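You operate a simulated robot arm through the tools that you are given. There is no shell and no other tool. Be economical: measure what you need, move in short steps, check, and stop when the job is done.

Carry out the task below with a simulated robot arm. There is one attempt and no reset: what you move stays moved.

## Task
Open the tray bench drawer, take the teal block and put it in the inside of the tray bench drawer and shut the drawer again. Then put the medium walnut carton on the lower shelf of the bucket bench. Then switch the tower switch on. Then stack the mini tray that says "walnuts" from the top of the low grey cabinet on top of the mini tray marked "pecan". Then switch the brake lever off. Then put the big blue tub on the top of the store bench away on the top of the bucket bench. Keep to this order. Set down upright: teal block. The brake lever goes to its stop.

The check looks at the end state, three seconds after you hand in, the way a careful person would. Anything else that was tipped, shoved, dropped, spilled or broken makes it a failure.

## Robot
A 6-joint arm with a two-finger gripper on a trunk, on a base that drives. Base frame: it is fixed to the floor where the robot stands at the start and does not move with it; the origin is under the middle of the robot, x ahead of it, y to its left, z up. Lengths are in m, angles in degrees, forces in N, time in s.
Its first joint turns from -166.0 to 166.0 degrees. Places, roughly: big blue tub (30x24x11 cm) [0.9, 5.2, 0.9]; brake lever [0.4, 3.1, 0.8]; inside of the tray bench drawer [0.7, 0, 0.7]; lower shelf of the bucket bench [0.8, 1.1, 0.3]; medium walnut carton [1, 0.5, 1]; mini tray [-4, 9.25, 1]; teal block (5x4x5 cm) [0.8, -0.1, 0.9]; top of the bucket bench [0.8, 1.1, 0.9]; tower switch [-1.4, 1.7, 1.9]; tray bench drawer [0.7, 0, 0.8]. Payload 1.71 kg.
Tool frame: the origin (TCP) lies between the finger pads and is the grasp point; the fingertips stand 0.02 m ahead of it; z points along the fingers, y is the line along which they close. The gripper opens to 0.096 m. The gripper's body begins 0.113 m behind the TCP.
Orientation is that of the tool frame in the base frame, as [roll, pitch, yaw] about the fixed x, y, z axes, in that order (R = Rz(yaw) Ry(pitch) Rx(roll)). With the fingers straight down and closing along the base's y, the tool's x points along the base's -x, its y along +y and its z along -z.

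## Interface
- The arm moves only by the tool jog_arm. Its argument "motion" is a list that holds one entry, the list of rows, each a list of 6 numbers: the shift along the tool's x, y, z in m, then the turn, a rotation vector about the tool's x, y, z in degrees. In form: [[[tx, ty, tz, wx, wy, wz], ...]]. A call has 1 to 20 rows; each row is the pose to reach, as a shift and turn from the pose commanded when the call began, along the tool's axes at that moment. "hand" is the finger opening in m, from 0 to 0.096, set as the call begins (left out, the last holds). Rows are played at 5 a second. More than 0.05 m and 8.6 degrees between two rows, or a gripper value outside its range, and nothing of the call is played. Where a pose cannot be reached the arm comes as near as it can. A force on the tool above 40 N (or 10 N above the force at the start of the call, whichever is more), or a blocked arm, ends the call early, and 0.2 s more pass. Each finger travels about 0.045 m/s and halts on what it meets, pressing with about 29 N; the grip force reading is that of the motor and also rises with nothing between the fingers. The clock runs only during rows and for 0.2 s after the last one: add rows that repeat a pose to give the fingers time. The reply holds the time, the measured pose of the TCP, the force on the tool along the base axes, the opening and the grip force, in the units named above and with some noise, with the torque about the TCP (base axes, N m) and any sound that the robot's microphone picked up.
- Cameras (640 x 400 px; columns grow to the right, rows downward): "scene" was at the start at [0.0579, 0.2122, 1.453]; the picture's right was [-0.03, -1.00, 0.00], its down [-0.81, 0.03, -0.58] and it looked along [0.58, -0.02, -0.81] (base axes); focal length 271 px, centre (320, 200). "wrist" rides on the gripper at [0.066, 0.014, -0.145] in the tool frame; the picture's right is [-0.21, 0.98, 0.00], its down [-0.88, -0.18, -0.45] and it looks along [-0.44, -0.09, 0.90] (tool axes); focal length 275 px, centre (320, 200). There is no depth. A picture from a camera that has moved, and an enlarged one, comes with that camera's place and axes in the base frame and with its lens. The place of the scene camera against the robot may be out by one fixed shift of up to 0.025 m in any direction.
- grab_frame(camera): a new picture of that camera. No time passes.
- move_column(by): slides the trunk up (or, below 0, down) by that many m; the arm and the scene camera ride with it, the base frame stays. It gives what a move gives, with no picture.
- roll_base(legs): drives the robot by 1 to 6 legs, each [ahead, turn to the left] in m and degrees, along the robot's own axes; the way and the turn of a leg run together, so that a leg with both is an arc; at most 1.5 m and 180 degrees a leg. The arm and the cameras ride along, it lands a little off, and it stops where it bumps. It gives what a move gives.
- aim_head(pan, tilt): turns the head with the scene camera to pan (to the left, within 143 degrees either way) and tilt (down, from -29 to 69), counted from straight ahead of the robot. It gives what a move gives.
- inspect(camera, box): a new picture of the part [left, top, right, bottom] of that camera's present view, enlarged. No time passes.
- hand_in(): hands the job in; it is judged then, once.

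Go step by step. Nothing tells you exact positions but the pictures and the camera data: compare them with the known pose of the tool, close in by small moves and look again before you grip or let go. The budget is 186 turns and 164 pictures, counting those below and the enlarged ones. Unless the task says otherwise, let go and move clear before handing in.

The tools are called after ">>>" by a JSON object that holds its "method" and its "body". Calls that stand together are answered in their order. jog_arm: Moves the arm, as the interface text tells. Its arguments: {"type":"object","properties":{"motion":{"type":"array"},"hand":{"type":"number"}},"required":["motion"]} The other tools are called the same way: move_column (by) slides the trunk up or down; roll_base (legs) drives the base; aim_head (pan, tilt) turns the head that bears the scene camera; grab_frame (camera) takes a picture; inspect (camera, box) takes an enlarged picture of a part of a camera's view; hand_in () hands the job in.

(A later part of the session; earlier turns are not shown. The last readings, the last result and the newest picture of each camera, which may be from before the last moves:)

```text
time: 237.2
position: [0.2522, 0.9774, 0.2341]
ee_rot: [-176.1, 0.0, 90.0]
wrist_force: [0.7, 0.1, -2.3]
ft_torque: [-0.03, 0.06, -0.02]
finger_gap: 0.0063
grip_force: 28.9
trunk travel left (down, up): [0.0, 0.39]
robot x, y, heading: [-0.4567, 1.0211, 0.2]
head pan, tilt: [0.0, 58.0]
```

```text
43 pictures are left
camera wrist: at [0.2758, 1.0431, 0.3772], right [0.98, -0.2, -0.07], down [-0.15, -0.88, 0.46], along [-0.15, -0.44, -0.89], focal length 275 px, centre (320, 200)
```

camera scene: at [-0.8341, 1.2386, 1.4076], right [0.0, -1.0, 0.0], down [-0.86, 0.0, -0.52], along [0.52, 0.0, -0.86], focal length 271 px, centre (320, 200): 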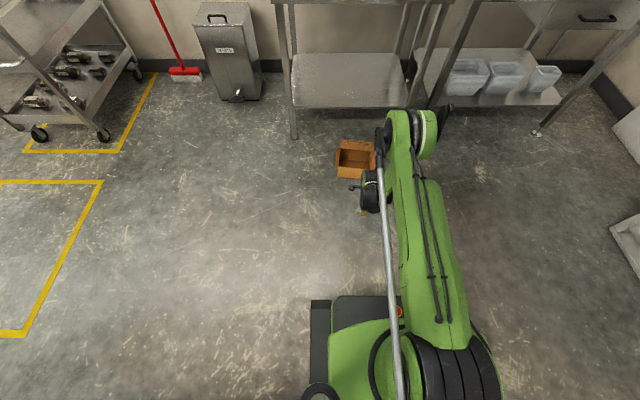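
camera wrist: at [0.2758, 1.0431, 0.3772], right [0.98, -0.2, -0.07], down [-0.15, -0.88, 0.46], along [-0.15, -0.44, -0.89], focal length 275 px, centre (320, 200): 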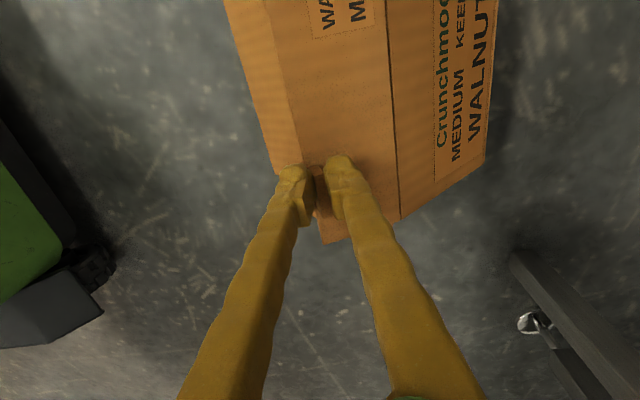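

Tab gripped (6 mm) and the carton is partly carried. Lifting gently.

>>> {"method": "jog_arm", "body": {"motion": [[[0, 0, -0.01, 0, 0, 0], [0, 0, -0.02, 0, 0, 0], [0, 0, -0.035, 0, 0, 0], [0, 0, -0.055, 0, 0, 0], [0, 0, -0.075, 0, 0, 0], [0, 0, -0.1, 0, 0, 0], [0, 0, -0.125, 0, 0, 0], [0, 0, -0.15, 0, 0, 0], [0, 0, -0.18, 0, 0, 0], [0, 0, -0.21, 0, 0, 0], [0, 0, -0.24, 0, 0, 0], [0, 0, -0.27, 0, 0, 0], [0, 0, -0.27, 0, 0, 0]]]}}

>>> {"method": "grab_frame", "body": {"camera": "wrist"}}

>>> {"method": "grab_frame", "body": {"camera": "scene"}}

```text
time: 240.0
position: [0.2695, 0.9736, 0.5031]
ee_rot: [-176.3, 0.0, 90.2]
wrist_force: [1.0, 0.3, -1.9]
ft_torque: [-0.08, 0.1, 0.03]
finger_gap: 0.0057
grip_force: 29.1
trunk travel left (down, up): [0.0, 0.39]
robot x, y, heading: [-0.4543, 1.0231, -0.0]
head pan, tilt: [0.0, 58.0]
```

```text
42 pictures are left
camera wrist: at [0.2927, 1.0394, 0.6471], right [0.98, -0.2, -0.06], down [-0.15, -0.88, 0.46], along [-0.15, -0.44, -0.89], focal length 275 px, centre (320, 200)
```

wrist: 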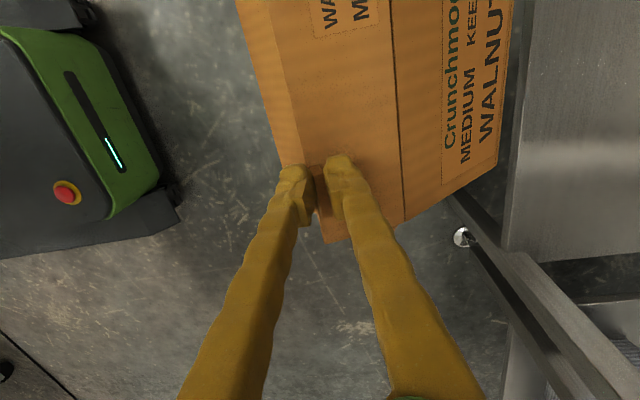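

```text
41 pictures are left
camera scene: at [-0.4016, 1.2384, 1.3975], right [0.0, -1.0, 0.0], down [-0.86, 0.0, -0.52], along [0.52, 0.0, -0.86], focal length 271 px, centre (320, 200)
```

scene: 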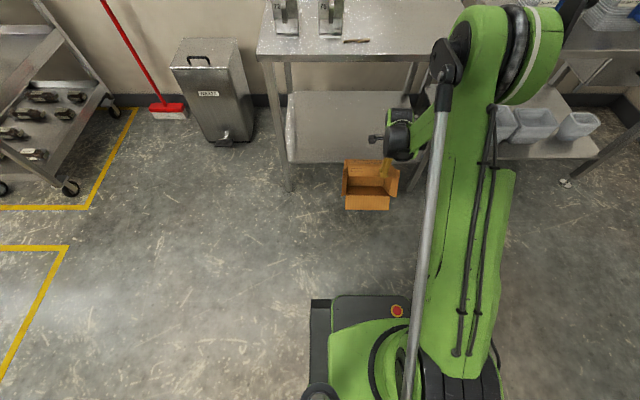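

The carton is held firmly in its lying pose, extending forward of the gripper — ideal for sliding it onto the shelf while the tool stays in front of the bench. Raising 4 cm, then driving in.

>>> {"method": "jog_arm", "body": {"motion": [[[0, 0, -0.02, 0, 0, 0], [0, 0, -0.04, 0, 0, 0]]]}}

>>> {"method": "roll_base", "body": {"legs": [[0.14, 0]]}}

>>> {"method": "grab_frame", "body": {"camera": "wrist"}}

>>> {"method": "inspect", "body": {"camera": "scene", "box": [250, 60, 450, 210]}}

```text
time: 240.6
position: [0.275, 0.9746, 0.5443]
ee_rot: [-176.3, 0.1, 90.1]
wrist_force: [1.1, -0.3, -0.7]
ft_torque: [-0.11, 0.12, 0.01]
finger_gap: 0.0058
grip_force: 29.2
trunk travel left (down, up): [0.0, 0.39]
robot x, y, heading: [-0.4535, 1.0259, -0.2]
head pan, tilt: [0.0, 58.0]
```

```text
time: 242.2
position: [0.4131, 0.9742, 0.5442]
ee_rot: [-176.3, 0.0, 90.2]
wrist_force: [0.0, 0.1, -2.4]
ft_torque: [-0.03, 0.07, -0.02]
finger_gap: 0.0059
grip_force: 28.8
trunk travel left (down, up): [0.0, 0.39]
robot x, y, heading: [-0.3124, 1.0218, 0.3]
head pan, tilt: [0.0, 58.0]
```

```text
40 pictures are left
camera wrist: at [0.4363, 1.0418, 0.6879], right [0.98, -0.2, -0.06], down [-0.15, -0.88, 0.46], along [-0.15, -0.44, -0.89], focal length 275 px, centre (320, 200)
```

wrist: 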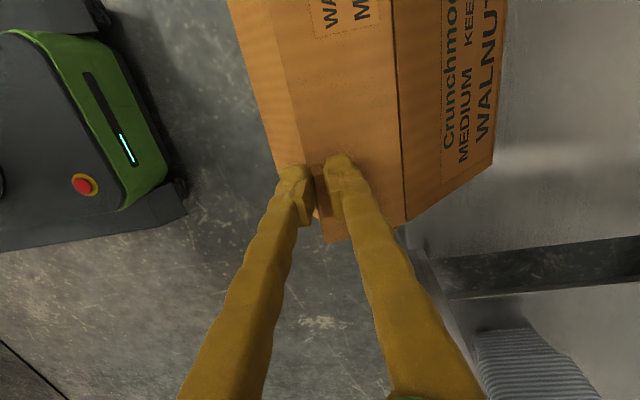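

```text
2.67 times, centred on (350, 135) of scene
camera zoom: at [-0.2625, 1.2385, 1.3976], right [0.0, -1.0, 0.0], down [-0.86, 0.0, -0.52], along [0.52, 0.0, -0.86], focal length 724 px, centre (240, 373)
```

zoom: 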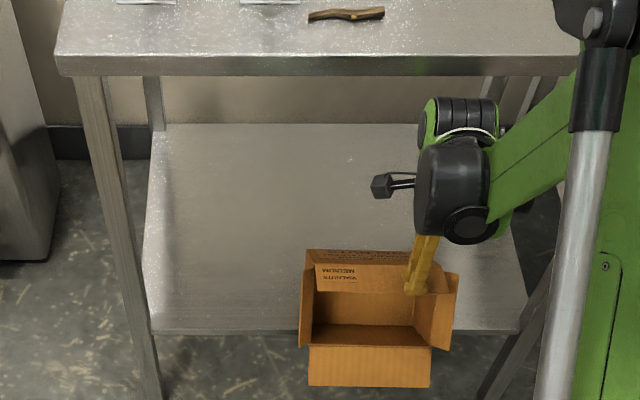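

Carton's rim is at the shelf's edge. Lower 5 cm (wrist gets below the bench-top level), then go in 5 cm more.

>>> {"method": "jog_arm", "body": {"motion": [[[0, 0, 0.02, 0, 0, 0], [0, 0, 0.04, 0, 0, 0], [0, 0, 0.055, 0, 0, 0], [0, 0, 0.055, 0, 0, 0]]]}}

>>> {"method": "roll_base", "body": {"legs": [[0.05, 0]]}}

>>> {"method": "inspect", "body": {"camera": "scene", "box": [250, 60, 450, 210]}}

```text
time: 243.2
position: [0.3992, 0.9777, 0.5009]
ee_rot: [-177.1, 0.0, 90.1]
wrist_force: [0.0, -0.4, -1.1]
ft_torque: [-0.05, 0.1, 0.03]
finger_gap: 0.0059
grip_force: 28.8
trunk travel left (down, up): [0.0, 0.39]
robot x, y, heading: [-0.3158, 1.0219, -0.1]
head pan, tilt: [0.0, 58.0]
```

```text
time: 244.2
position: [0.4495, 0.977, 0.5007]
ee_rot: [-177.1, 0.0, 90.1]
wrist_force: [0.6, 0.1, -0.1]
ft_torque: [-0.06, 0.06, 0.0]
finger_gap: 0.006
grip_force: 29.1
trunk travel left (down, up): [0.0, 0.39]
robot x, y, heading: [-0.262, 1.0182, 0.1]
head pan, tilt: [0.0, 58.0]
```

```text
2.67 times, centred on (350, 135) of scene
camera zoom: at [-0.2137, 1.2386, 1.3976], right [0.0, -1.0, 0.0], down [-0.86, 0.0, -0.52], along [0.52, 0.0, -0.86], focal length 724 px, centre (240, 373)
```

zoom: 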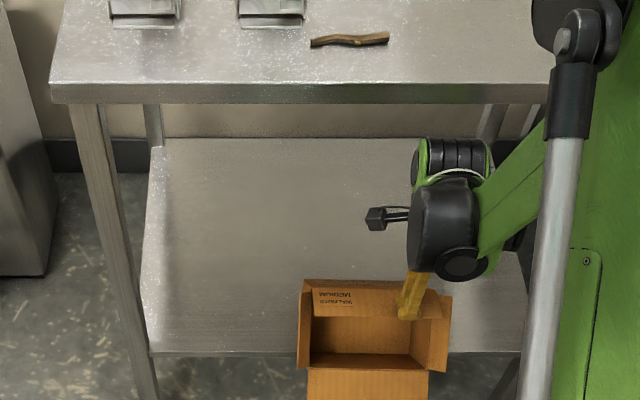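

Now lowering onto the shelf.

>>> {"method": "jog_arm", "body": {"motion": [[[0, 0, 0.01, 0, 0, 0], [0, 0, 0.02, 0, 0, 0], [0, 0, 0.03, 0, 0, 0], [0, 0, 0.04, 0, 0, 0], [0, 0, 0.04, 0, 0, 0]]]}}

>>> {"method": "inspect", "body": {"camera": "scene", "box": [250, 60, 450, 210]}}

```text
time: 245.4
position: [0.4391, 0.9802, 0.4713]
ee_rot: [-177.9, 0.0, 90.2]
wrist_force: [-0.2, -0.6, -1.7]
ft_torque: [-0.05, 0.05, -0.07]
finger_gap: 0.0059
grip_force: 29.1
trunk travel left (down, up): [0.0, 0.39]
robot x, y, heading: [-0.2642, 1.02, -0.0]
head pan, tilt: [0.0, 58.0]
```

```text
2.67 times, centred on (350, 135) of scene
camera zoom: at [-0.2137, 1.2386, 1.3976], right [0.0, -1.0, 0.0], down [-0.86, 0.0, -0.52], along [0.52, 0.0, -0.86], focal length 724 px, centre (240, 373)
```

zoom: 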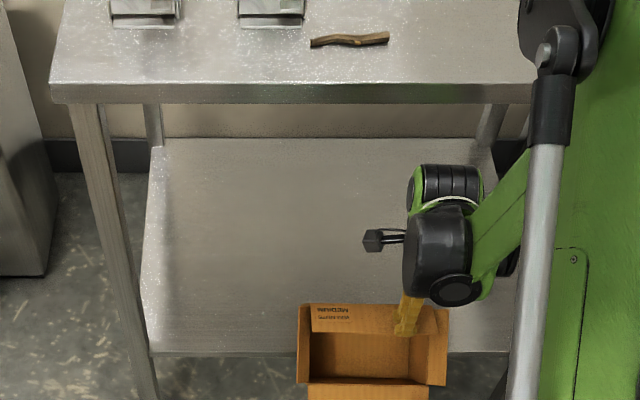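

Not touching yet and the lower flap is at the shelf's edge. Raising 2 cm, going 6 cm further in, then lowering.

>>> {"method": "jog_arm", "body": {"motion": [[[0, 0, -0.01, 0, 0, 0], [0, 0, -0.02, 0, 0, 0], [0, 0, -0.02, 0, 0, 0]]]}}

>>> {"method": "roll_base", "body": {"legs": [[0.065, 0]]}}

>>> {"method": "jog_arm", "body": {"motion": [[[0, 0, 0.01, 0, 0, 0], [0, 0, 0.02, 0, 0, 0], [0, 0, 0.03, 0, 0, 0], [0, 0, 0.03, 0, 0, 0]]]}}

>>> {"method": "inspect", "body": {"camera": "scene", "box": [250, 60, 450, 210]}}

```text
time: 246.2
position: [0.4402, 0.9775, 0.4912]
ee_rot: [-177.8, 0.0, 90.1]
wrist_force: [0.3, 0.5, -0.5]
ft_torque: [-0.1, 0.07, 0.0]
finger_gap: 0.0061
grip_force: 29.3
trunk travel left (down, up): [0.0, 0.39]
robot x, y, heading: [-0.2675, 1.024, 0.2]
head pan, tilt: [0.0, 58.0]
```

```text
time: 247.3
position: [0.5053, 0.977, 0.4906]
ee_rot: [-177.9, 0.0, 90.2]
wrist_force: [-0.1, -0.2, -0.5]
ft_torque: [-0.11, 0.04, 0.03]
finger_gap: 0.0064
grip_force: 28.7
trunk travel left (down, up): [0.0, 0.39]
robot x, y, heading: [-0.2026, 1.0209, -0.2]
head pan, tilt: [0.0, 58.0]
```

```text
time: 248.3
position: [0.4974, 0.9771, 0.4702]
ee_rot: [-178.9, -0.1, 90.0]
wrist_force: [1.0, 1.2, 3.9]
ft_torque: [-0.16, -0.27, 0.05]
finger_gap: 0.0069
grip_force: 28.9
trunk travel left (down, up): [0.0, 0.39]
robot x, y, heading: [-0.2013, 1.0265, 0.1]
head pan, tilt: [0.0, 58.0]
```

```text
2.67 times, centred on (350, 135) of scene
camera zoom: at [-0.148, 1.2387, 1.3976], right [0.0, -1.0, 0.0], down [-0.86, 0.0, -0.52], along [0.52, 0.0, -0.86], focal length 724 px, centre (240, 373)
```

zoom: 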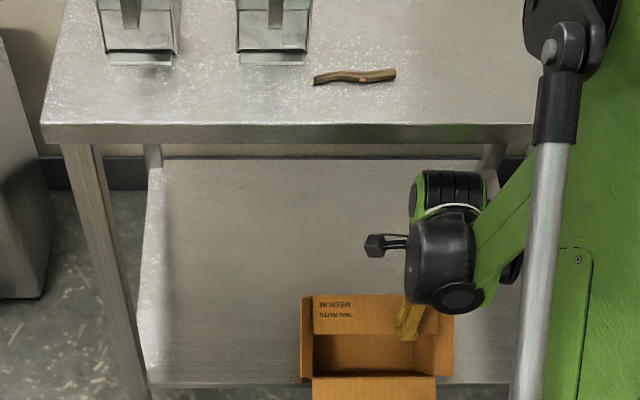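

Contact with the shelf. Lowering 3 cm more to lay it down.

>>> {"method": "jog_arm", "body": {"motion": [[[0, 0.005, 0.008, 0, 0, 0], [0, 0.01, 0.016, 0, 0, 0], [0, 0.015, 0.024, 0, 0, 0], [0, 0.02, 0.03, 0, 0, 0], [0, 0.02, 0.03, 0, 0, 0]]]}}

>>> {"method": "grab_frame", "body": {"camera": "wrist"}}

>>> {"method": "inspect", "body": {"camera": "scene", "box": [250, 60, 450, 210]}}

```text
time: 249.0
position: [0.5032, 0.9774, 0.4633]
ee_rot: [-179.8, -0.1, 90.1]
wrist_force: [1.6, 1.0, 6.7]
ft_torque: [-0.32, -0.43, 0.09]
finger_gap: 0.0078
grip_force: 29.3
trunk travel left (down, up): [0.0, 0.39]
robot x, y, heading: [-0.2021, 1.019, 0.0]
head pan, tilt: [0.0, 58.0]
stopped in row 3: the force on the tool passed its limit at 46 N (the readings are from after the stop); the commanded pose is now the measured one
```

```text
35 pictures are left
camera wrist: at [0.5178, 1.0437, 0.6082], right [0.98, -0.2, -0.01], down [-0.18, -0.88, 0.45], along [-0.09, -0.44, -0.9], focal length 275 px, centre (320, 200)
```

wrist: 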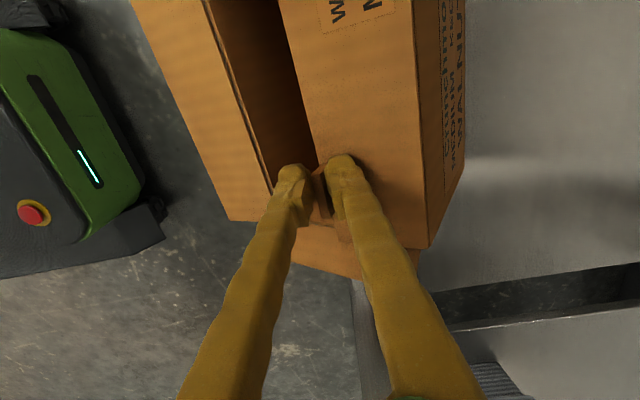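

```text
2.67 times, centred on (350, 135) of scene
camera zoom: at [-0.1478, 1.2388, 1.3975], right [0.0, -1.0, 0.0], down [-0.86, 0.0, -0.52], along [0.52, 0.0, -0.86], focal length 724 px, centre (240, 373)
```

zoom: 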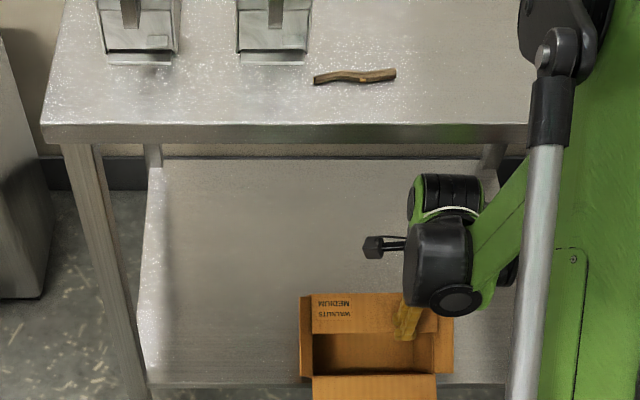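

The carton has swung nearly upright on the shelf's front edge, but it overhangs. Checking the arm's clearance before moving it further in.

>>> {"method": "grab_frame", "body": {"camera": "scene"}}

```text
33 pictures are left
camera scene: at [-0.1478, 1.2388, 1.3975], right [0.0, -1.0, 0.0], down [-0.86, 0.0, -0.52], along [0.52, 0.0, -0.86], focal length 271 px, centre (320, 200)
```

scene: 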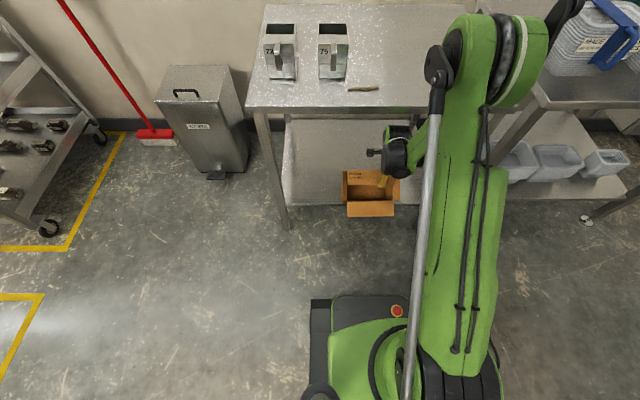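

The forearm is near the bench edge so I shouldn't drive further. The carton stands on its rear-bottom edge just inside the shelf edge with its weight leaning inward, so I'll ease it 1.5 cm inward and release; it should settle upright.

>>> {"method": "jog_arm", "body": {"motion": [[[0, 0.005, -0.003, 0, 0, 0], [0, 0.01, -0.003, 0, 0, 0], [0, 0.015, -0.003, 0, 0, 0], [0, 0.015, 0, 0, 0, 0]]]}}

>>> {"method": "jog_arm", "body": {"motion": [[[0, 0, 0, 0, 0, 0], [0, 0, 0, 0, 0, 0], [0, 0, 0, 0, 0, 0], [0, 0, 0, 0, 0, 0]]], "hand": 0.05}}

>>> {"method": "grab_frame", "body": {"camera": "wrist"}}

```text
time: 250.0
position: [0.5174, 0.9783, 0.4638]
ee_rot: [-179.6, 0.0, 90.2]
wrist_force: [2.2, 0.9, 4.9]
ft_torque: [-0.12, -0.29, 0.09]
finger_gap: 0.0067
grip_force: 29.2
trunk travel left (down, up): [0.0, 0.39]
robot x, y, heading: [-0.2003, 1.0235, 0.1]
head pan, tilt: [0.0, 58.0]
```

```text
time: 251.0
position: [0.5163, 0.9781, 0.464]
ee_rot: [-179.7, 0.0, 90.2]
wrist_force: [0.9, -0.5, -0.5]
ft_torque: [0.02, -0.01, 0.01]
finger_gap: 0.0498
grip_force: 0.1
trunk travel left (down, up): [0.0, 0.39]
robot x, y, heading: [-0.1984, 1.0184, 0.2]
head pan, tilt: [0.0, 58.0]
```

```text
32 pictures are left
camera wrist: at [0.5326, 1.0435, 0.608], right [0.98, -0.2, -0.01], down [-0.18, -0.88, 0.45], along [-0.1, -0.44, -0.9], focal length 275 px, centre (320, 200)
```

wrist: 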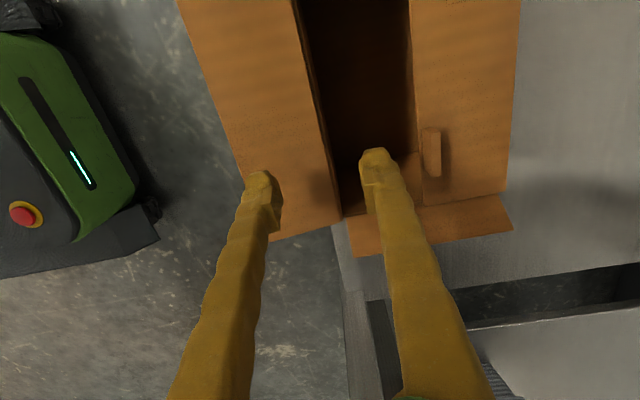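

The carton stands upright on the shelf, fully inside the edge. I'll lift 3 cm, tilt the tool forward to clear the bench top, and withdraw.

>>> {"method": "jog_arm", "body": {"motion": [[[0, 0, -0.015, 0, 0, 0], [0, 0, -0.03, 0, 0, 0], [0, 0, -0.035, -6, 0, 0], [0, 0, -0.04, -12, 0, 0], [0, -0.02, -0.055, -12, 0, 0], [0, -0.04, -0.07, -12, 0, 0], [0, -0.08, -0.08, -12, 0, 0], [0, -0.12, -0.08, -12, 0, 0]]]}}

>>> {"method": "roll_base", "body": {"legs": [[-0.35, 0]]}}

>>> {"method": "grab_frame", "body": {"camera": "scene"}}

```text
time: 252.8
position: [0.3989, 0.9756, 0.5425]
ee_rot: [168.5, 0.1, 90.2]
wrist_force: [0.8, 0.8, -0.1]
ft_torque: [-0.02, 0.04, 0.0]
finger_gap: 0.0499
grip_force: 0.0
trunk travel left (down, up): [0.0, 0.39]
robot x, y, heading: [-0.201, 1.0198, 0.4]
head pan, tilt: [0.0, 58.0]
```

```text
time: 255.8
position: [0.0405, 0.9756, 0.5414]
ee_rot: [168.5, 0.0, 90.0]
wrist_force: [-0.2, 0.2, 0.4]
ft_torque: [0.0, -0.01, -0.06]
finger_gap: 0.0501
grip_force: 0.0
trunk travel left (down, up): [0.0, 0.39]
robot x, y, heading: [-0.5542, 1.0196, -0.0]
head pan, tilt: [0.0, 58.0]
```

```text
31 pictures are left
camera scene: at [-0.5042, 1.2384, 1.3976], right [0.0, -1.0, 0.0], down [-0.86, 0.0, -0.52], along [0.52, 0.0, -0.86], focal length 271 px, centre (320, 200)
```

scene: 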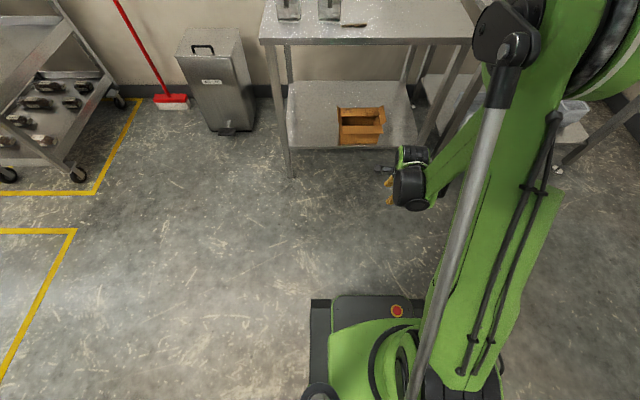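

The carton is upright on the lower shelf. Next the tower switch near [-1.4, 1.7, 1.9]: raising the trunk, turning to face it, and looking.

>>> {"method": "move_column", "body": {"by": 0.39}}

>>> {"method": "roll_base", "body": {"legs": [[0, 140]]}}

>>> {"method": "aim_head", "body": {"pan": 0, "tilt": -5}}

>>> {"method": "grab_frame", "body": {"camera": "scene"}}

```text
time: 259.5
position: [0.0352, 0.9737, 0.9424]
ee_rot: [167.4, 0.0, 90.0]
wrist_force: [1.0, 0.6, 0.8]
ft_torque: [0.0, 0.0, -0.04]
finger_gap: 0.05
grip_force: 0.1
trunk travel left (down, up): [-0.39, 0.0]
robot x, y, heading: [-0.5585, 1.0202, -0.0]
head pan, tilt: [0.0, 58.0]
```

```text
time: 269.2
position: [-1.0115, 1.405, 0.9411]
ee_rot: [167.4, 0.1, -125.5]
wrist_force: [0.1, 0.1, 0.0]
ft_torque: [0.0, 0.04, 0.03]
finger_gap: 0.05
grip_force: 0.1
trunk travel left (down, up): [-0.39, 0.0]
robot x, y, heading: [-0.5542, 1.0252, 144.5]
head pan, tilt: [0.0, 58.0]
```

```text
time: 270.5
position: [-1.0011, 1.3958, 0.9496]
ee_rot: [166.8, 0.1, -125.5]
wrist_force: [-0.1, 0.0, -0.4]
ft_torque: [-0.01, -0.01, -0.01]
finger_gap: 0.0501
grip_force: 0.1
trunk travel left (down, up): [-0.39, 0.0]
robot x, y, heading: [-0.5513, 1.0286, 144.4]
head pan, tilt: [0.0, -5.0]
```

```text
30 pictures are left
camera scene: at [-0.755, 0.9149, 1.883], right [0.58, 0.81, 0.0], down [-0.06, 0.04, -1.0], along [-0.81, 0.58, 0.07], focal length 271 px, centre (320, 200)
```

scene: 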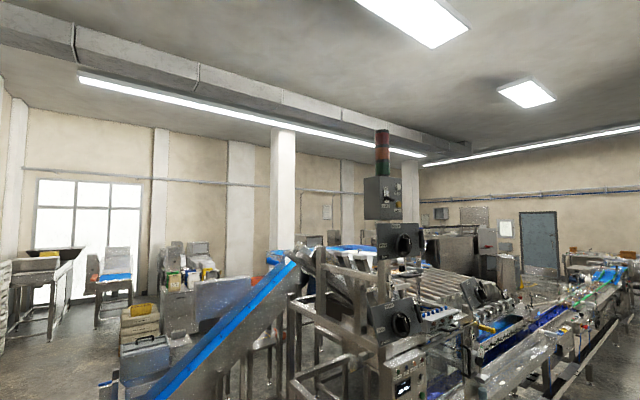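

>>> {"method": "inspect", "body": {"camera": "scene", "box": [350, 160, 430, 240]}}

```text
5.00 times, centred on (390, 200) of scene
camera zoom: at [-0.755, 0.9149, 1.883], right [0.58, 0.81, 0.0], down [-0.06, 0.04, -1.0], along [-0.81, 0.58, 0.07], focal length 1357 px, centre (-30, 200)
```

zoom: 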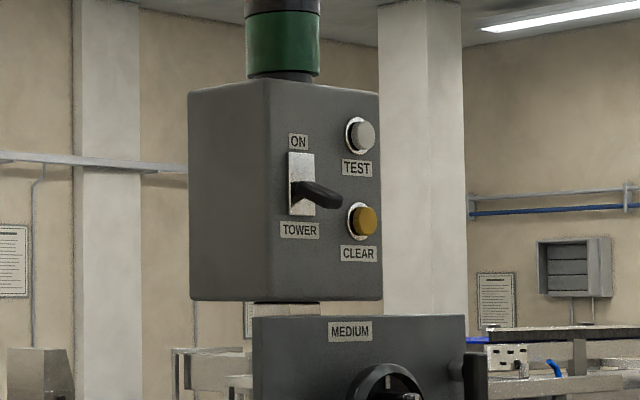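

The TOWER toggle (ON at the top, lever now down) is on a panel facing +x at about [-1.37, 1.67, 1.95]. I'll drive to stand in front of it with heading 180 and bring the closed fingers horizontal.

>>> {"method": "roll_base", "body": {"legs": [[0, -44], [0.53, 0], [0, 80]]}}

>>> {"method": "jog_arm", "body": {"motion": [[[0, 0, -0.03, -7, 0, 0], [0, 0, -0.06, -14, 0, 0], [0, 0, -0.1, -21, 0, 0], [0, 0, -0.14, -28, 0, 0], [0, 0, -0.18, -35, 0, 0], [0, 0, -0.22, -42, 0, 0], [0, 0, -0.26, -49, 0, 0], [0, 0, -0.3, -56, 0, 0], [0, 0, -0.34, -63, 0, 0], [0, 0, -0.38, -70, 0, 0], [0, 0, -0.42, -76, 0, 0], [0, 0, -0.46, -76, 0, 0], [0, 0, -0.5, -76, 0, 0]]], "hand": 0.0}}

>>> {"method": "inspect", "body": {"camera": "scene", "box": [160, 60, 480, 260]}}

```text
time: 282.8
position: [-1.2279, 1.6006, 0.9508]
ee_rot: [166.6, 0.0, -90.5]
wrist_force: [0.5, 0.4, 0.0]
ft_torque: [0.0, -0.01, 0.03]
finger_gap: 0.0499
grip_force: 0.0
trunk travel left (down, up): [-0.39, 0.0]
robot x, y, heading: [-0.65, 1.5615, 179.4]
head pan, tilt: [0.0, -5.0]
```

```text
time: 285.6
position: [-1.0837, 1.5976, 1.4445]
ee_rot: [89.5, 0.0, -90.6]
wrist_force: [0.7, -0.2, -1.5]
ft_torque: [0.0, 0.15, 0.01]
finger_gap: 0.0001
grip_force: 28.8
trunk travel left (down, up): [-0.39, 0.0]
robot x, y, heading: [-0.6486, 1.5597, 179.5]
head pan, tilt: [0.0, -5.0]
```

```text
2.00 times, centred on (320, 160) of scene
camera zoom: at [-0.7263, 1.3581, 1.8839], right [0.01, 1.0, 0.0], down [-0.08, 0.0, -1.0], along [-1.0, 0.01, 0.08], focal length 543 px, centre (320, 280)
```

zoom: 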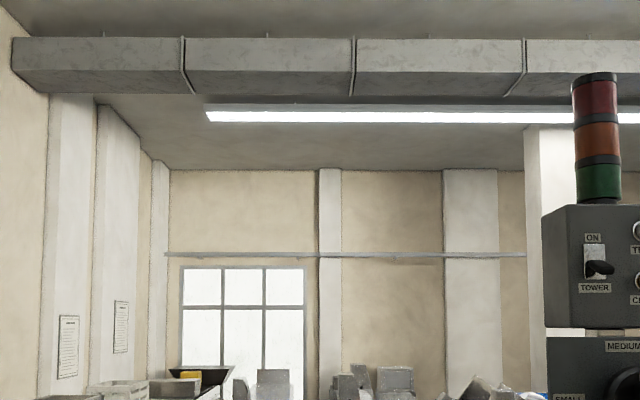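

Lever pivot triangulates to about [-1.468, 1.747, 1.967], tip near [-1.43, 1.747, 1.955]. Raising the closed fingers to z≈1.9, still 15 cm short of the panel.

>>> {"method": "jog_arm", "body": {"motion": [[[-0.0125, 0.038, 0.01, 0, 0, 0], [-0.025, 0.076, 0.02, 0, 0, 0], [-0.0375, 0.114, 0.03, 0, 0, 0], [-0.05, 0.152, 0.04, 0, 0, 0], [-0.0625, 0.19, 0.05, 0, 0, 0], [-0.075, 0.228, 0.06, 0, 0, 0], [-0.0875, 0.266, 0.08, 0, 0, 0], [-0.1, 0.304, 0.1, 0, 0, 0], [-0.1125, 0.342, 0.12, 0, 0, 0], [-0.125, 0.38, 0.14, 0, 0, 0], [-0.1375, 0.418, 0.16, 0, 0, 0], [-0.149, 0.455, 0.18, 0, 0, 0], [-0.149, 0.455, 0.18, 0, 0, 0]]]}}

>>> {"method": "grab_frame", "body": {"camera": "wrist"}}

```text
time: 288.4
position: [-1.261, 1.7519, 1.9008]
ee_rot: [89.7, 0.1, -90.6]
wrist_force: [-0.4, 0.5, -0.3]
ft_torque: [0.02, 0.01, 0.05]
finger_gap: 0.0
grip_force: 29.0
trunk travel left (down, up): [-0.39, 0.0]
robot x, y, heading: [-0.6469, 1.5599, 179.5]
head pan, tilt: [0.0, -5.0]
```

```text
27 pictures are left
camera wrist: at [-1.1162, 1.6845, 1.9131], right [0.01, 0.21, 0.98], down [0.45, 0.87, -0.19], along [-0.89, 0.44, -0.09], focal length 275 px, centre (320, 200)
```

wrist: 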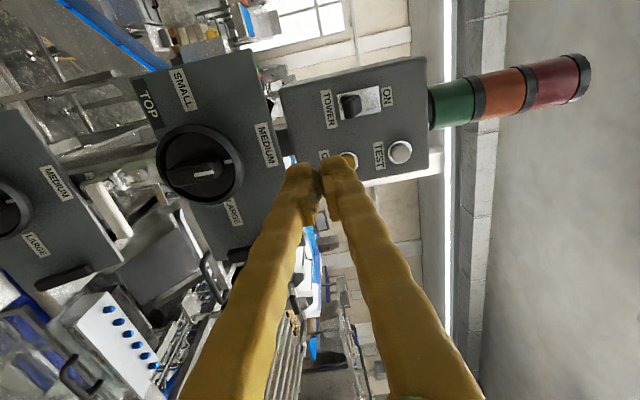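

Lever tip is at about [-1.425, 1.737, 1.937]. Sliding the fingertips beneath it, then lifting.

>>> {"method": "jog_arm", "body": {"motion": [[[0.007, -0.006, 0.04, 0, 0, 0], [0.014, -0.008, 0.08, 0, 0, 0], [0.015, -0.008, 0.12, 0, 0, 0], [0.015, -0.008, 0.15, 0, 0, 0], [0.015, -0.008, 0.163, 0, 0, 0], [0.015, -0.008, 0.163, 0, 0, 0]]]}}

>>> {"method": "inspect", "body": {"camera": "wrist", "box": [230, 60, 430, 220]}}

```text
time: 289.8
position: [-1.4387, 1.7401, 1.8872]
ee_rot: [90.1, 0.0, -90.6]
wrist_force: [-0.4, 0.1, -0.4]
ft_torque: [-0.01, 0.0, -0.02]
finger_gap: 0.0001
grip_force: 29.5
trunk travel left (down, up): [-0.39, 0.0]
robot x, y, heading: [-0.6535, 1.5612, 179.3]
head pan, tilt: [0.0, -5.0]
```

```text
2.50 times, centred on (330, 140) of wrist
camera zoom: at [-1.2949, 1.6727, 1.9006], right [0.0, 0.21, 0.98], down [0.45, 0.87, -0.18], along [-0.89, 0.44, -0.09], focal length 688 px, centre (295, 350)
```

zoom: 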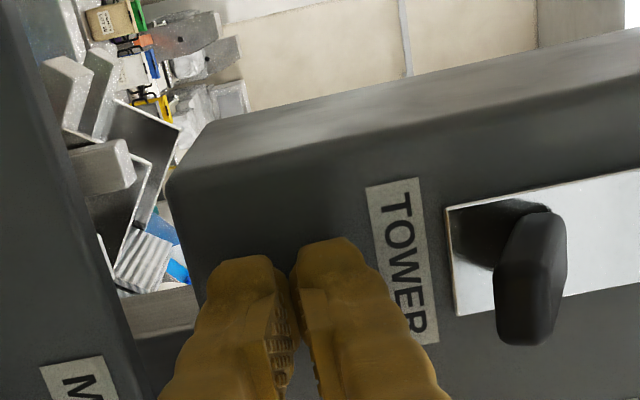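

Fingers are right beneath the lever. Lifting it.

>>> {"method": "jog_arm", "body": {"motion": [[[0, 0.02, 0, 0, 0, 0], [0, 0.035, 0, 0, 0, 0], [0, 0.05, 0, 0, 0, 0], [0, 0.065, 0, 0, 0, 0], [0, 0.08, 0, 0, 0, 0], [0, 0.095, 0, 0, 0, 0], [0, 0.095, 0, 0, 0, 0]]]}}

>>> {"method": "inspect", "body": {"camera": "wrist", "box": [230, 60, 430, 220]}}

```text
time: 290.7
position: [-1.3884, 1.7325, 1.9553]
ee_rot: [88.7, 0.2, -90.6]
wrist_force: [0.2, -0.7, -0.1]
ft_torque: [0.01, -0.04, -0.1]
finger_gap: 0.0
grip_force: 30.0
trunk travel left (down, up): [-0.39, 0.0]
robot x, y, heading: [-0.6497, 1.5638, 179.4]
head pan, tilt: [0.0, -5.0]
stopped in row 4: the force on the tool passed its limit at 83 N (the readings are from after the stop); the commanded pose is now the measured one
```

```text
2.50 times, centred on (330, 140) of wrist
camera zoom: at [-1.2433, 1.6659, 1.9649], right [0.03, 0.2, 0.98], down [0.45, 0.87, -0.19], along [-0.89, 0.44, -0.07], focal length 688 px, centre (295, 350)
```

zoom: 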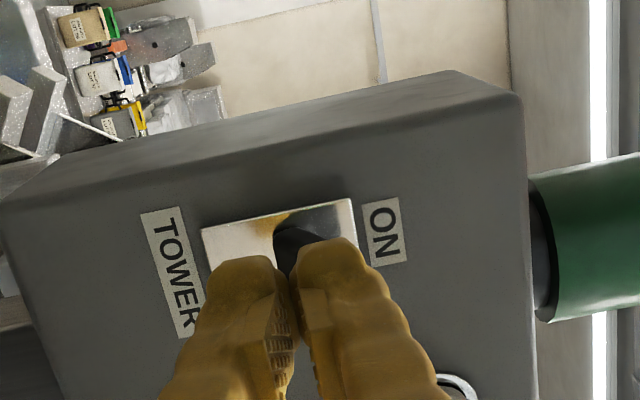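

A firm resistance stopped it and the fingers slid back. Retracting a bit to see the lever's state.

>>> {"method": "jog_arm", "body": {"motion": [[[0, -0.02, -0.03, 0, 0, 0], [0, -0.05, -0.06, 0, 0, 0], [0, -0.08, -0.08, 0, 0, 0]]]}}

>>> {"method": "inspect", "body": {"camera": "wrist", "box": [260, 60, 460, 220]}}

```text
time: 291.5
position: [-1.3068, 1.7335, 1.8728]
ee_rot: [88.6, 0.2, -90.6]
wrist_force: [-0.8, 0.7, 0.0]
ft_torque: [-0.01, 0.03, 0.01]
finger_gap: 0.0
grip_force: 29.3
trunk travel left (down, up): [-0.39, 0.0]
robot x, y, heading: [-0.646, 1.5583, 179.4]
head pan, tilt: [0.0, -5.0]
```

```text
2.50 times, centred on (360, 140) of wrist
camera zoom: at [-1.1619, 1.6666, 1.8829], right [0.03, 0.2, 0.98], down [0.45, 0.87, -0.19], along [-0.89, 0.44, -0.07], focal length 688 px, centre (220, 350)
```

zoom: 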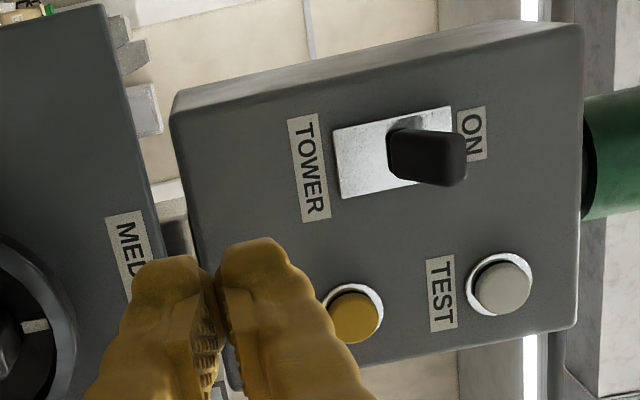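

The lever now points to ON. Next, the long drive to the cabinet near [-4, 9.25]. Backing off, pulling the arm in, turning up the aisle and looking ahead.

>>> {"method": "roll_base", "body": {"legs": [[-0.25, 0]]}}

>>> {"method": "jog_arm", "body": {"motion": [[[0, -0.04, -0.02, 0, 0, 0], [0, -0.08, -0.04, 0, 0, 0], [0, -0.12, -0.06, 0, 0, 0], [0, -0.16, -0.08, 0, 0, 0], [0, -0.2, -0.1, 0, 0, 0], [0, -0.24, -0.12, 0, 0, 0], [0, -0.28, -0.12, 0, 0, 0], [0, -0.32, -0.12, 0, 0, 0]]]}}

>>> {"method": "roll_base", "body": {"legs": [[0, -89]]}}

>>> {"method": "aim_head", "body": {"pan": 10, "tilt": 20}}

>>> {"method": "grab_frame", "body": {"camera": "scene"}}

```text
time: 293.8
position: [-1.0684, 1.7332, 1.8685]
ee_rot: [89.2, 0.1, -90.8]
wrist_force: [2.4, -0.2, 1.2]
ft_torque: [-0.01, -0.12, 0.01]
finger_gap: 0.0
grip_force: 30.1
trunk travel left (down, up): [-0.39, 0.0]
robot x, y, heading: [-0.3964, 1.5588, 179.0]
head pan, tilt: [0.0, -5.0]
```

```text
time: 295.6
position: [-0.9322, 1.7318, 1.5535]
ee_rot: [88.2, 0.1, -91.0]
wrist_force: [0.0, 0.4, 0.7]
ft_torque: [0.02, -0.01, -0.01]
finger_gap: 0.0
grip_force: 29.4
trunk travel left (down, up): [-0.39, 0.0]
robot x, y, heading: [-0.3951, 1.5592, 178.9]
head pan, tilt: [0.0, -5.0]
```

```text
time: 301.9
position: [-0.2126, 2.0933, 1.5538]
ee_rot: [88.4, 0.3, 178.2]
wrist_force: [0.8, -0.5, -0.5]
ft_torque: [0.0, 0.03, -0.01]
finger_gap: 0.0
grip_force: 29.9
trunk travel left (down, up): [-0.39, 0.0]
robot x, y, heading: [-0.3991, 1.5578, 88.3]
head pan, tilt: [0.0, -5.0]
```

```text
time: 302.8
position: [-0.2128, 2.0739, 1.5595]
ee_rot: [87.7, 0.2, 178.1]
wrist_force: [-0.1, -0.1, 0.2]
ft_torque: [-0.01, -0.01, 0.02]
finger_gap: 0.0
grip_force: 29.5
trunk travel left (down, up): [-0.39, 0.0]
robot x, y, heading: [-0.4001, 1.5558, 88.1]
head pan, tilt: [10.0, 20.0]
```

```text
23 pictures are left
camera scene: at [-0.6303, 1.6435, 1.8438], right [0.99, 0.14, 0.0], down [0.05, -0.34, -0.94], along [-0.13, 0.93, -0.35], focal length 271 px, centre (320, 200)
```

scene: 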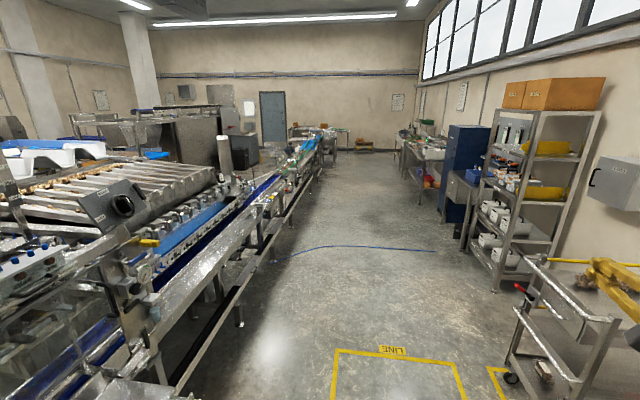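

The aisle is clear; the cabinet is across the conveyor line, so I'll go up the aisle and round its far end. Driving 4.5 m first.

>>> {"method": "roll_base", "body": {"legs": [[0, 2], [1.5, 0], [1.5, 0], [1.5, 0], [0.8, 0]]}}

>>> {"method": "aim_head", "body": {"pan": 30, "tilt": 22}}

>>> {"method": "grab_frame", "body": {"camera": "scene"}}

```text
time: 338.2
position: [-0.2857, 7.3738, 1.5603]
ee_rot: [87.5, 0.2, -178.6]
wrist_force: [-0.4, -0.2, 0.4]
ft_torque: [-0.01, -0.02, 0.05]
finger_gap: 0.0002
grip_force: 29.3
trunk travel left (down, up): [-0.39, 0.0]
robot x, y, heading: [-0.4416, 6.8517, 91.5]
head pan, tilt: [10.0, 20.0]
```

```text
time: 339.1
position: [-0.287, 7.3523, 1.5682]
ee_rot: [86.7, 0.3, -178.7]
wrist_force: [-0.6, -0.9, -0.1]
ft_torque: [0.0, 0.01, -0.02]
finger_gap: 0.0
grip_force: 29.4
trunk travel left (down, up): [-0.39, 0.0]
robot x, y, heading: [-0.4428, 6.8482, 91.3]
head pan, tilt: [30.0, 22.0]
```

```text
22 pictures are left
camera scene: at [-0.7088, 6.9088, 1.8405], right [0.85, 0.52, 0.0], down [0.2, -0.32, -0.93], along [-0.48, 0.79, -0.38], focal length 271 px, centre (320, 200)
```

scene: 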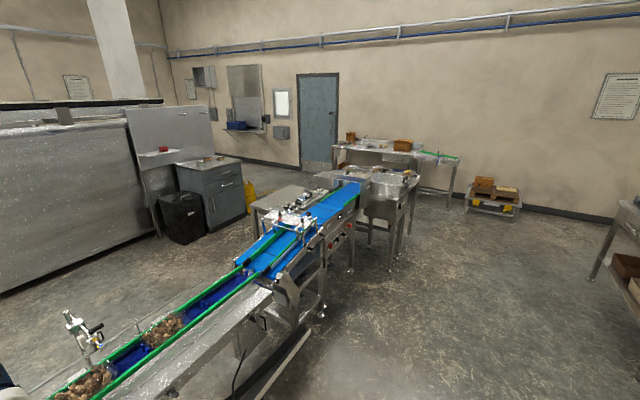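

I can see the low grey cabinet (front at x≈-3.76, y 8.9–9.65) beyond the conveyor's end station; there's a ~0.8 m gap between the station (y≤10.2) and the back bench (y≥11.0). Driving to the gap's entrance.

>>> {"method": "roll_base", "body": {"legs": [[1.3, 0], [1.3, 0], [1.13, 0], [0, 88.5]]}}

>>> {"method": "aim_head", "body": {"pan": 0, "tilt": 35}}

>>> {"method": "grab_frame", "body": {"camera": "scene"}}

```text
time: 369.9
position: [-0.9178, 10.7952, 1.5673]
ee_rot: [86.6, 0.3, -92.8]
wrist_force: [-0.3, 0.0, -1.1]
ft_torque: [0.02, -0.01, -0.02]
finger_gap: 0.0
grip_force: 29.6
trunk travel left (down, up): [-0.39, 0.0]
robot x, y, heading: [-0.4268, 10.6034, 177.1]
head pan, tilt: [30.0, 22.0]
```

```text
time: 370.9
position: [-0.8972, 10.7953, 1.5743]
ee_rot: [86.0, 0.3, -92.8]
wrist_force: [0.6, 0.2, 1.1]
ft_torque: [-0.01, -0.04, 0.0]
finger_gap: 0.0
grip_force: 29.4
trunk travel left (down, up): [-0.39, 0.0]
robot x, y, heading: [-0.431, 10.6047, 177.2]
head pan, tilt: [0.0, 35.0]
```

```text
21 pictures are left
camera scene: at [-0.5129, 10.4074, 1.8201], right [0.05, 1.0, 0.0], down [0.58, -0.03, -0.82], along [-0.82, 0.04, -0.58], focal length 271 px, centre (320, 200)
```

scene: 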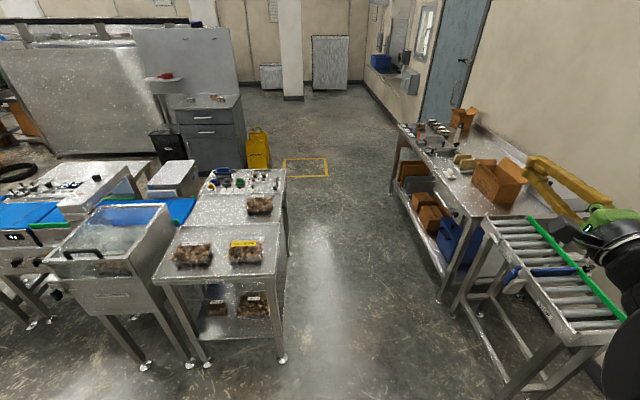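

The gap is ~1.2 m wide (y 10.2–11.4). Driving through, then turning down to the cabinet.

>>> {"method": "roll_base", "body": {"legs": [[1.3, 0], [1.3, 0], [0, 91]]}}

>>> {"method": "roll_base", "body": {"legs": [[1.45, 0], [0, -88]]}}

>>> {"method": "aim_head", "body": {"pan": 0, "tilt": 45}}

>>> {"method": "grab_frame", "body": {"camera": "scene"}}

```text
time: 394.0
position: [-3.1737, 10.1804, 1.5742]
ee_rot: [85.8, 0.3, -0.1]
wrist_force: [-0.6, 0.2, 0.3]
ft_torque: [0.02, 0.01, -0.02]
finger_gap: 0.0
grip_force: 29.7
trunk travel left (down, up): [-0.39, 0.0]
robot x, y, heading: [-3.0147, 10.6613, -90.1]
head pan, tilt: [0.0, 35.0]
```

```text
time: 409.6
position: [-3.4911, 9.3921, 1.5799]
ee_rot: [84.9, 0.4, -90.5]
wrist_force: [-0.6, 0.3, 0.4]
ft_torque: [-0.02, 0.0, -0.01]
finger_gap: 0.0
grip_force: 29.1
trunk travel left (down, up): [-0.39, 0.0]
robot x, y, heading: [-3.0373, 9.2261, 179.5]
head pan, tilt: [0.0, 35.0]
```

```text
time: 410.3
position: [-3.4685, 9.3889, 1.5876]
ee_rot: [84.2, 0.3, -90.4]
wrist_force: [0.0, -1.3, -0.3]
ft_torque: [-0.01, -0.01, -0.06]
finger_gap: 0.0
grip_force: 29.1
trunk travel left (down, up): [-0.39, 0.0]
robot x, y, heading: [-3.0336, 9.2278, 179.7]
head pan, tilt: [0.0, 45.0]
```

```text
20 pictures are left
camera scene: at [-3.1224, 9.0247, 1.8046], right [0.01, 1.0, 0.0], down [0.72, 0.0, -0.7], along [-0.7, 0.0, -0.72], focal length 271 px, centre (320, 200)
```

scene: 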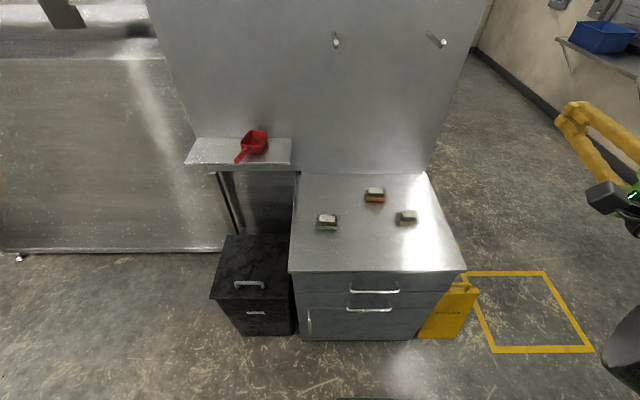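

Three mini trays sit on the cabinet top. Zooming to read them.

>>> {"method": "inspect", "body": {"camera": "scene", "box": [305, 175, 425, 245]}}

```text
5.33 times, centred on (365, 210) of scene
camera zoom: at [-3.1224, 9.0247, 1.8046], right [0.01, 1.0, 0.0], down [0.72, 0.0, -0.7], along [-0.7, 0.0, -0.72], focal length 1447 px, centre (80, 147)
```

zoom: 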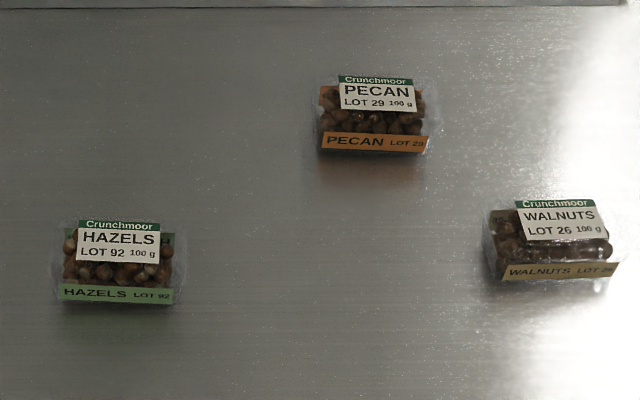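

Walnuts tray at about [-3.91, 9.42], pecan at [-4.06, 9.29], cabinet top z≈0.85. Pitching the tool down (reverse of the earlier clean motion).

>>> {"method": "jog_arm", "body": {"motion": [[[0, 0, 0, 8, 0, 0], [0, 0, 0, 16, 0, 0], [0, 0, 0, 24, 0, 0], [0, 0, 0, 32, 0, 0], [0, 0, 0, 40, 0, 0], [0, 0, 0, 48, 0, 0], [0, 0, 0, 56, 0, 0], [0, 0, 0, 64, 0, 0], [0, 0, 0, 72, 0, 0], [0, 0, 0, 80, 0, 0], [0, 0, 0, 88, 0, 0], [0, 0, 0, 95.5, 0, 0], [0, 0, 0, 95.5, 0, 0]]], "hand": 0.09}}

>>> {"method": "jog_arm", "body": {"motion": [[[-0.005, 0.04, 0.01, 0, 0, -3], [-0.01, 0.08, 0.03, 0, 0, -6], [-0.015, 0.12, 0.05, 0, 0, -10], [-0.02, 0.16, 0.07, 0, 0, -10], [-0.025, 0.2, 0.09, 0, 0, -10], [-0.03, 0.24, 0.11, 0, 0, -10], [-0.03, 0.28, 0.13, 0, 0, -10], [-0.03, 0.32, 0.15, 0, 0, -10], [-0.03, 0.36, 0.17, 0, 0, -10], [-0.03, 0.4, 0.19, 0, 0, -10], [-0.03, 0.44, 0.21, 0, 0, -10], [-0.03, 0.44, 0.25, 0, 0, -10], [-0.03, 0.44, 0.3, 0, 0, -10], [-0.03, 0.44, 0.35, 0, 0, -10], [-0.03, 0.44, 0.4, 0, 0, -10]]]}}

>>> {"method": "grab_frame", "body": {"camera": "wrist"}}

```text
time: 413.1
position: [-3.4668, 9.3914, 1.5869]
ee_rot: [179.6, 0.4, -90.4]
wrist_force: [0.5, -0.2, -0.6]
ft_torque: [-0.03, -0.01, -0.01]
finger_gap: 0.0898
grip_force: 0.1
trunk travel left (down, up): [-0.39, 0.0]
robot x, y, heading: [-3.0347, 9.2271, 179.7]
head pan, tilt: [0.0, 45.0]
```

```text
time: 416.3
position: [-3.9087, 9.4267, 1.188]
ee_rot: [179.7, 0.4, -80.3]
wrist_force: [1.0, 0.5, 0.0]
ft_torque: [0.03, 0.01, 0.02]
finger_gap: 0.0898
grip_force: 0.1
trunk travel left (down, up): [-0.39, 0.0]
robot x, y, heading: [-3.032, 9.2268, 179.8]
head pan, tilt: [0.0, 45.0]
```

```text
18 pictures are left
camera wrist: at [-3.9109, 9.3591, 1.3325], right [-1.0, 0.04, 0.01], down [0.04, 0.89, 0.45], along [0.01, 0.45, -0.89], focal length 275 px, centre (320, 200)
```

wrist: 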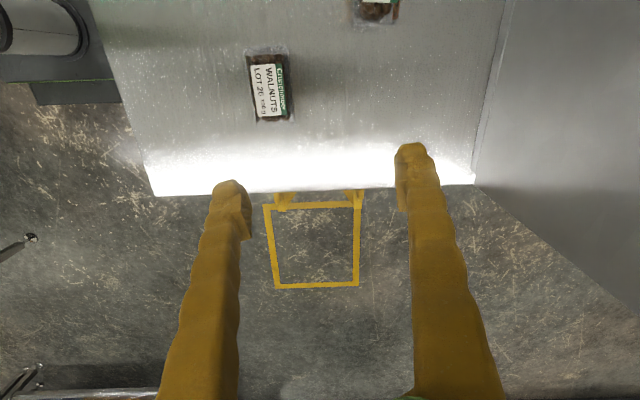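

Refined: walnuts tray centre [-3.838, 9.388], about 6.5 × 11 cm, aligned within a few degrees. Moving above it.

>>> {"method": "jog_arm", "body": {"motion": [[[0.025, -0.032, 0, 0, 0, 0], [0.05, -0.0635, 0.0, 0, 0, 0], [0.05, -0.0635, 0.045, 0, 0, 0], [0.05, -0.0635, 0.09, 0, 0, 0], [0.05, -0.0635, 0.135, 0, 0, 0], [0.05, -0.0635, 0.17, 0, 0, 0], [0.05, -0.0635, 0.17, 0, 0, 0]]]}}

>>> {"method": "grab_frame", "body": {"camera": "wrist"}}

```text
time: 417.9
position: [-3.839, 9.3892, 1.0165]
ee_rot: [179.8, 0.4, -80.5]
wrist_force: [-0.3, -0.5, 0.0]
ft_torque: [-0.03, -0.04, -0.01]
finger_gap: 0.0897
grip_force: 0.1
trunk travel left (down, up): [-0.39, 0.0]
robot x, y, heading: [-3.0349, 9.2279, 179.5]
head pan, tilt: [0.0, 45.0]
```

```text
17 pictures are left
camera wrist: at [-3.8403, 9.3215, 1.1603], right [-1.0, 0.04, 0.01], down [0.04, 0.89, 0.45], along [0.01, 0.45, -0.89], focal length 275 px, centre (320, 200)
```

wrist: 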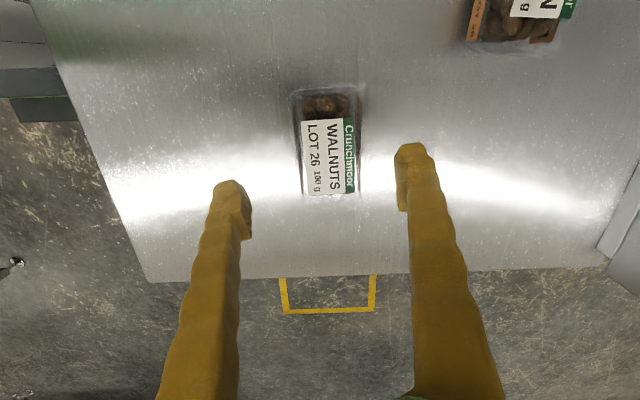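

Centring: small yaw correction and lowering around the tray.

>>> {"method": "jog_arm", "body": {"motion": [[[0.003, 0.009, 0.03, 0, 0, 6], [0.003, 0.009, 0.07, 0, 0, 7], [0.003, 0.009, 0.1, 0, 0, 7], [0.003, 0.009, 0.122, 0, 0, 7], [0.003, 0.009, 0.122, 0, 0, 7]]]}}

>>> {"method": "grab_frame", "body": {"camera": "wrist"}}

```text
time: 418.8
position: [-3.8328, 9.3854, 0.9285]
ee_rot: [178.7, 0.5, -87.4]
wrist_force: [0.6, 0.4, 0.3]
ft_torque: [0.0, 0.11, 0.0]
finger_gap: 0.0903
grip_force: 0.1
trunk travel left (down, up): [-0.39, 0.0]
robot x, y, heading: [-3.0379, 9.2266, 179.6]
head pan, tilt: [0.0, 45.0]
stopped in row 4: the force on the tool passed its limit at 136 N (the readings are from after the stop); the commanded pose is now the measured one
```

```text
16 pictures are left
camera wrist: at [-3.84, 9.3186, 1.0736], right [-0.99, 0.16, 0.03], down [0.16, 0.88, 0.45], along [0.05, 0.45, -0.89], focal length 275 px, centre (320, 200)
```

wrist: 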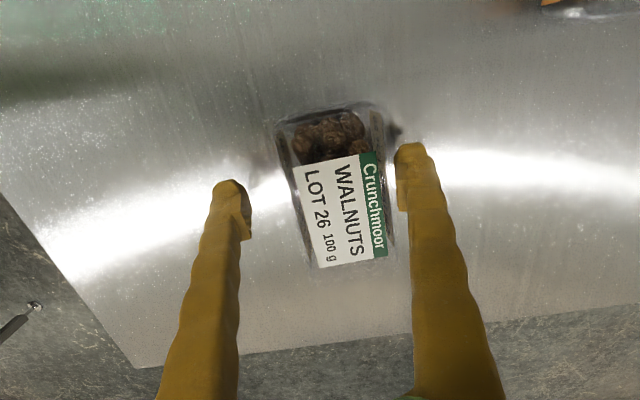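

The fingertips reached the cabinet top (z≈0.895); the tray is untouched and aligned. Shifting 8 mm to centre, lowering 1 cm, and closing.

>>> {"method": "jog_arm", "body": {"motion": [[[0, 0.008, 0, 0, 0, 0], [0, 0.008, 0.006, 0, 0, 0], [0, 0.008, 0.008, 0, 0, 0], [0, 0.008, 0.008, 0, 0, 0]]]}}

>>> {"method": "jog_arm", "body": {"motion": [[[0, 0, 0, 0, 0, 0], [0, 0, 0, 0, 0, 0], [0, 0, 0, 0, 0, 0], [0, 0, 0, 0, 0, 0]]], "hand": 0.056}}

>>> {"method": "jog_arm", "body": {"motion": [[[0, 0, -0.01, 0, 0, 0], [0, 0, -0.03, 0, 0, 0], [0, 0, -0.06, 0, 0, 0], [0, 0, -0.1, 0, 0, 0]]]}}

>>> {"method": "grab_frame", "body": {"camera": "wrist"}}

```text
time: 419.8
position: [-3.8455, 9.387, 0.9186]
ee_rot: [178.7, 0.5, -87.4]
wrist_force: [0.1, 0.4, -0.9]
ft_torque: [-0.01, 0.02, 0.0]
finger_gap: 0.0901
grip_force: 0.1
trunk travel left (down, up): [-0.39, 0.0]
robot x, y, heading: [-3.0345, 9.2248, 179.6]
head pan, tilt: [0.0, 45.0]
```

```text
time: 420.8
position: [-3.8459, 9.3845, 0.9194]
ee_rot: [178.8, 0.5, -87.4]
wrist_force: [1.8, 0.2, 2.8]
ft_torque: [0.0, -0.16, -0.03]
finger_gap: 0.0663
grip_force: 29.3
trunk travel left (down, up): [-0.39, 0.0]
robot x, y, heading: [-3.0382, 9.2244, 179.8]
head pan, tilt: [0.0, 45.0]
```

```text
time: 421.8
position: [-3.8437, 9.3844, 1.0194]
ee_rot: [178.8, 0.3, -87.4]
wrist_force: [0.2, 0.4, -0.7]
ft_torque: [-0.01, 0.0, -0.03]
finger_gap: 0.0661
grip_force: 28.8
trunk travel left (down, up): [-0.39, 0.0]
robot x, y, heading: [-3.0346, 9.231, 179.8]
head pan, tilt: [0.0, 45.0]
```

```text
15 pictures are left
camera wrist: at [-3.8514, 9.3178, 1.1631], right [-0.99, 0.16, 0.02], down [0.15, 0.88, 0.45], along [0.05, 0.44, -0.89], focal length 275 px, centre (320, 200)
```

wrist: 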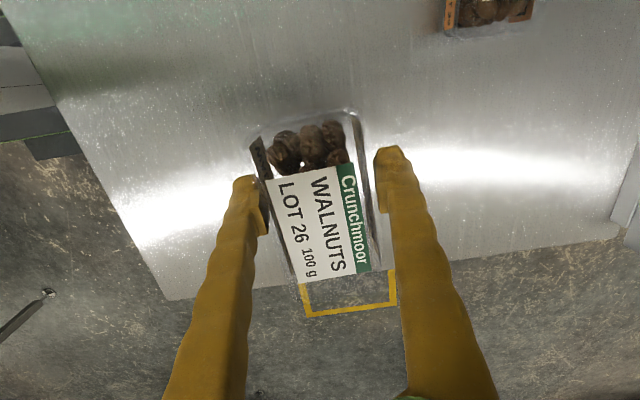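

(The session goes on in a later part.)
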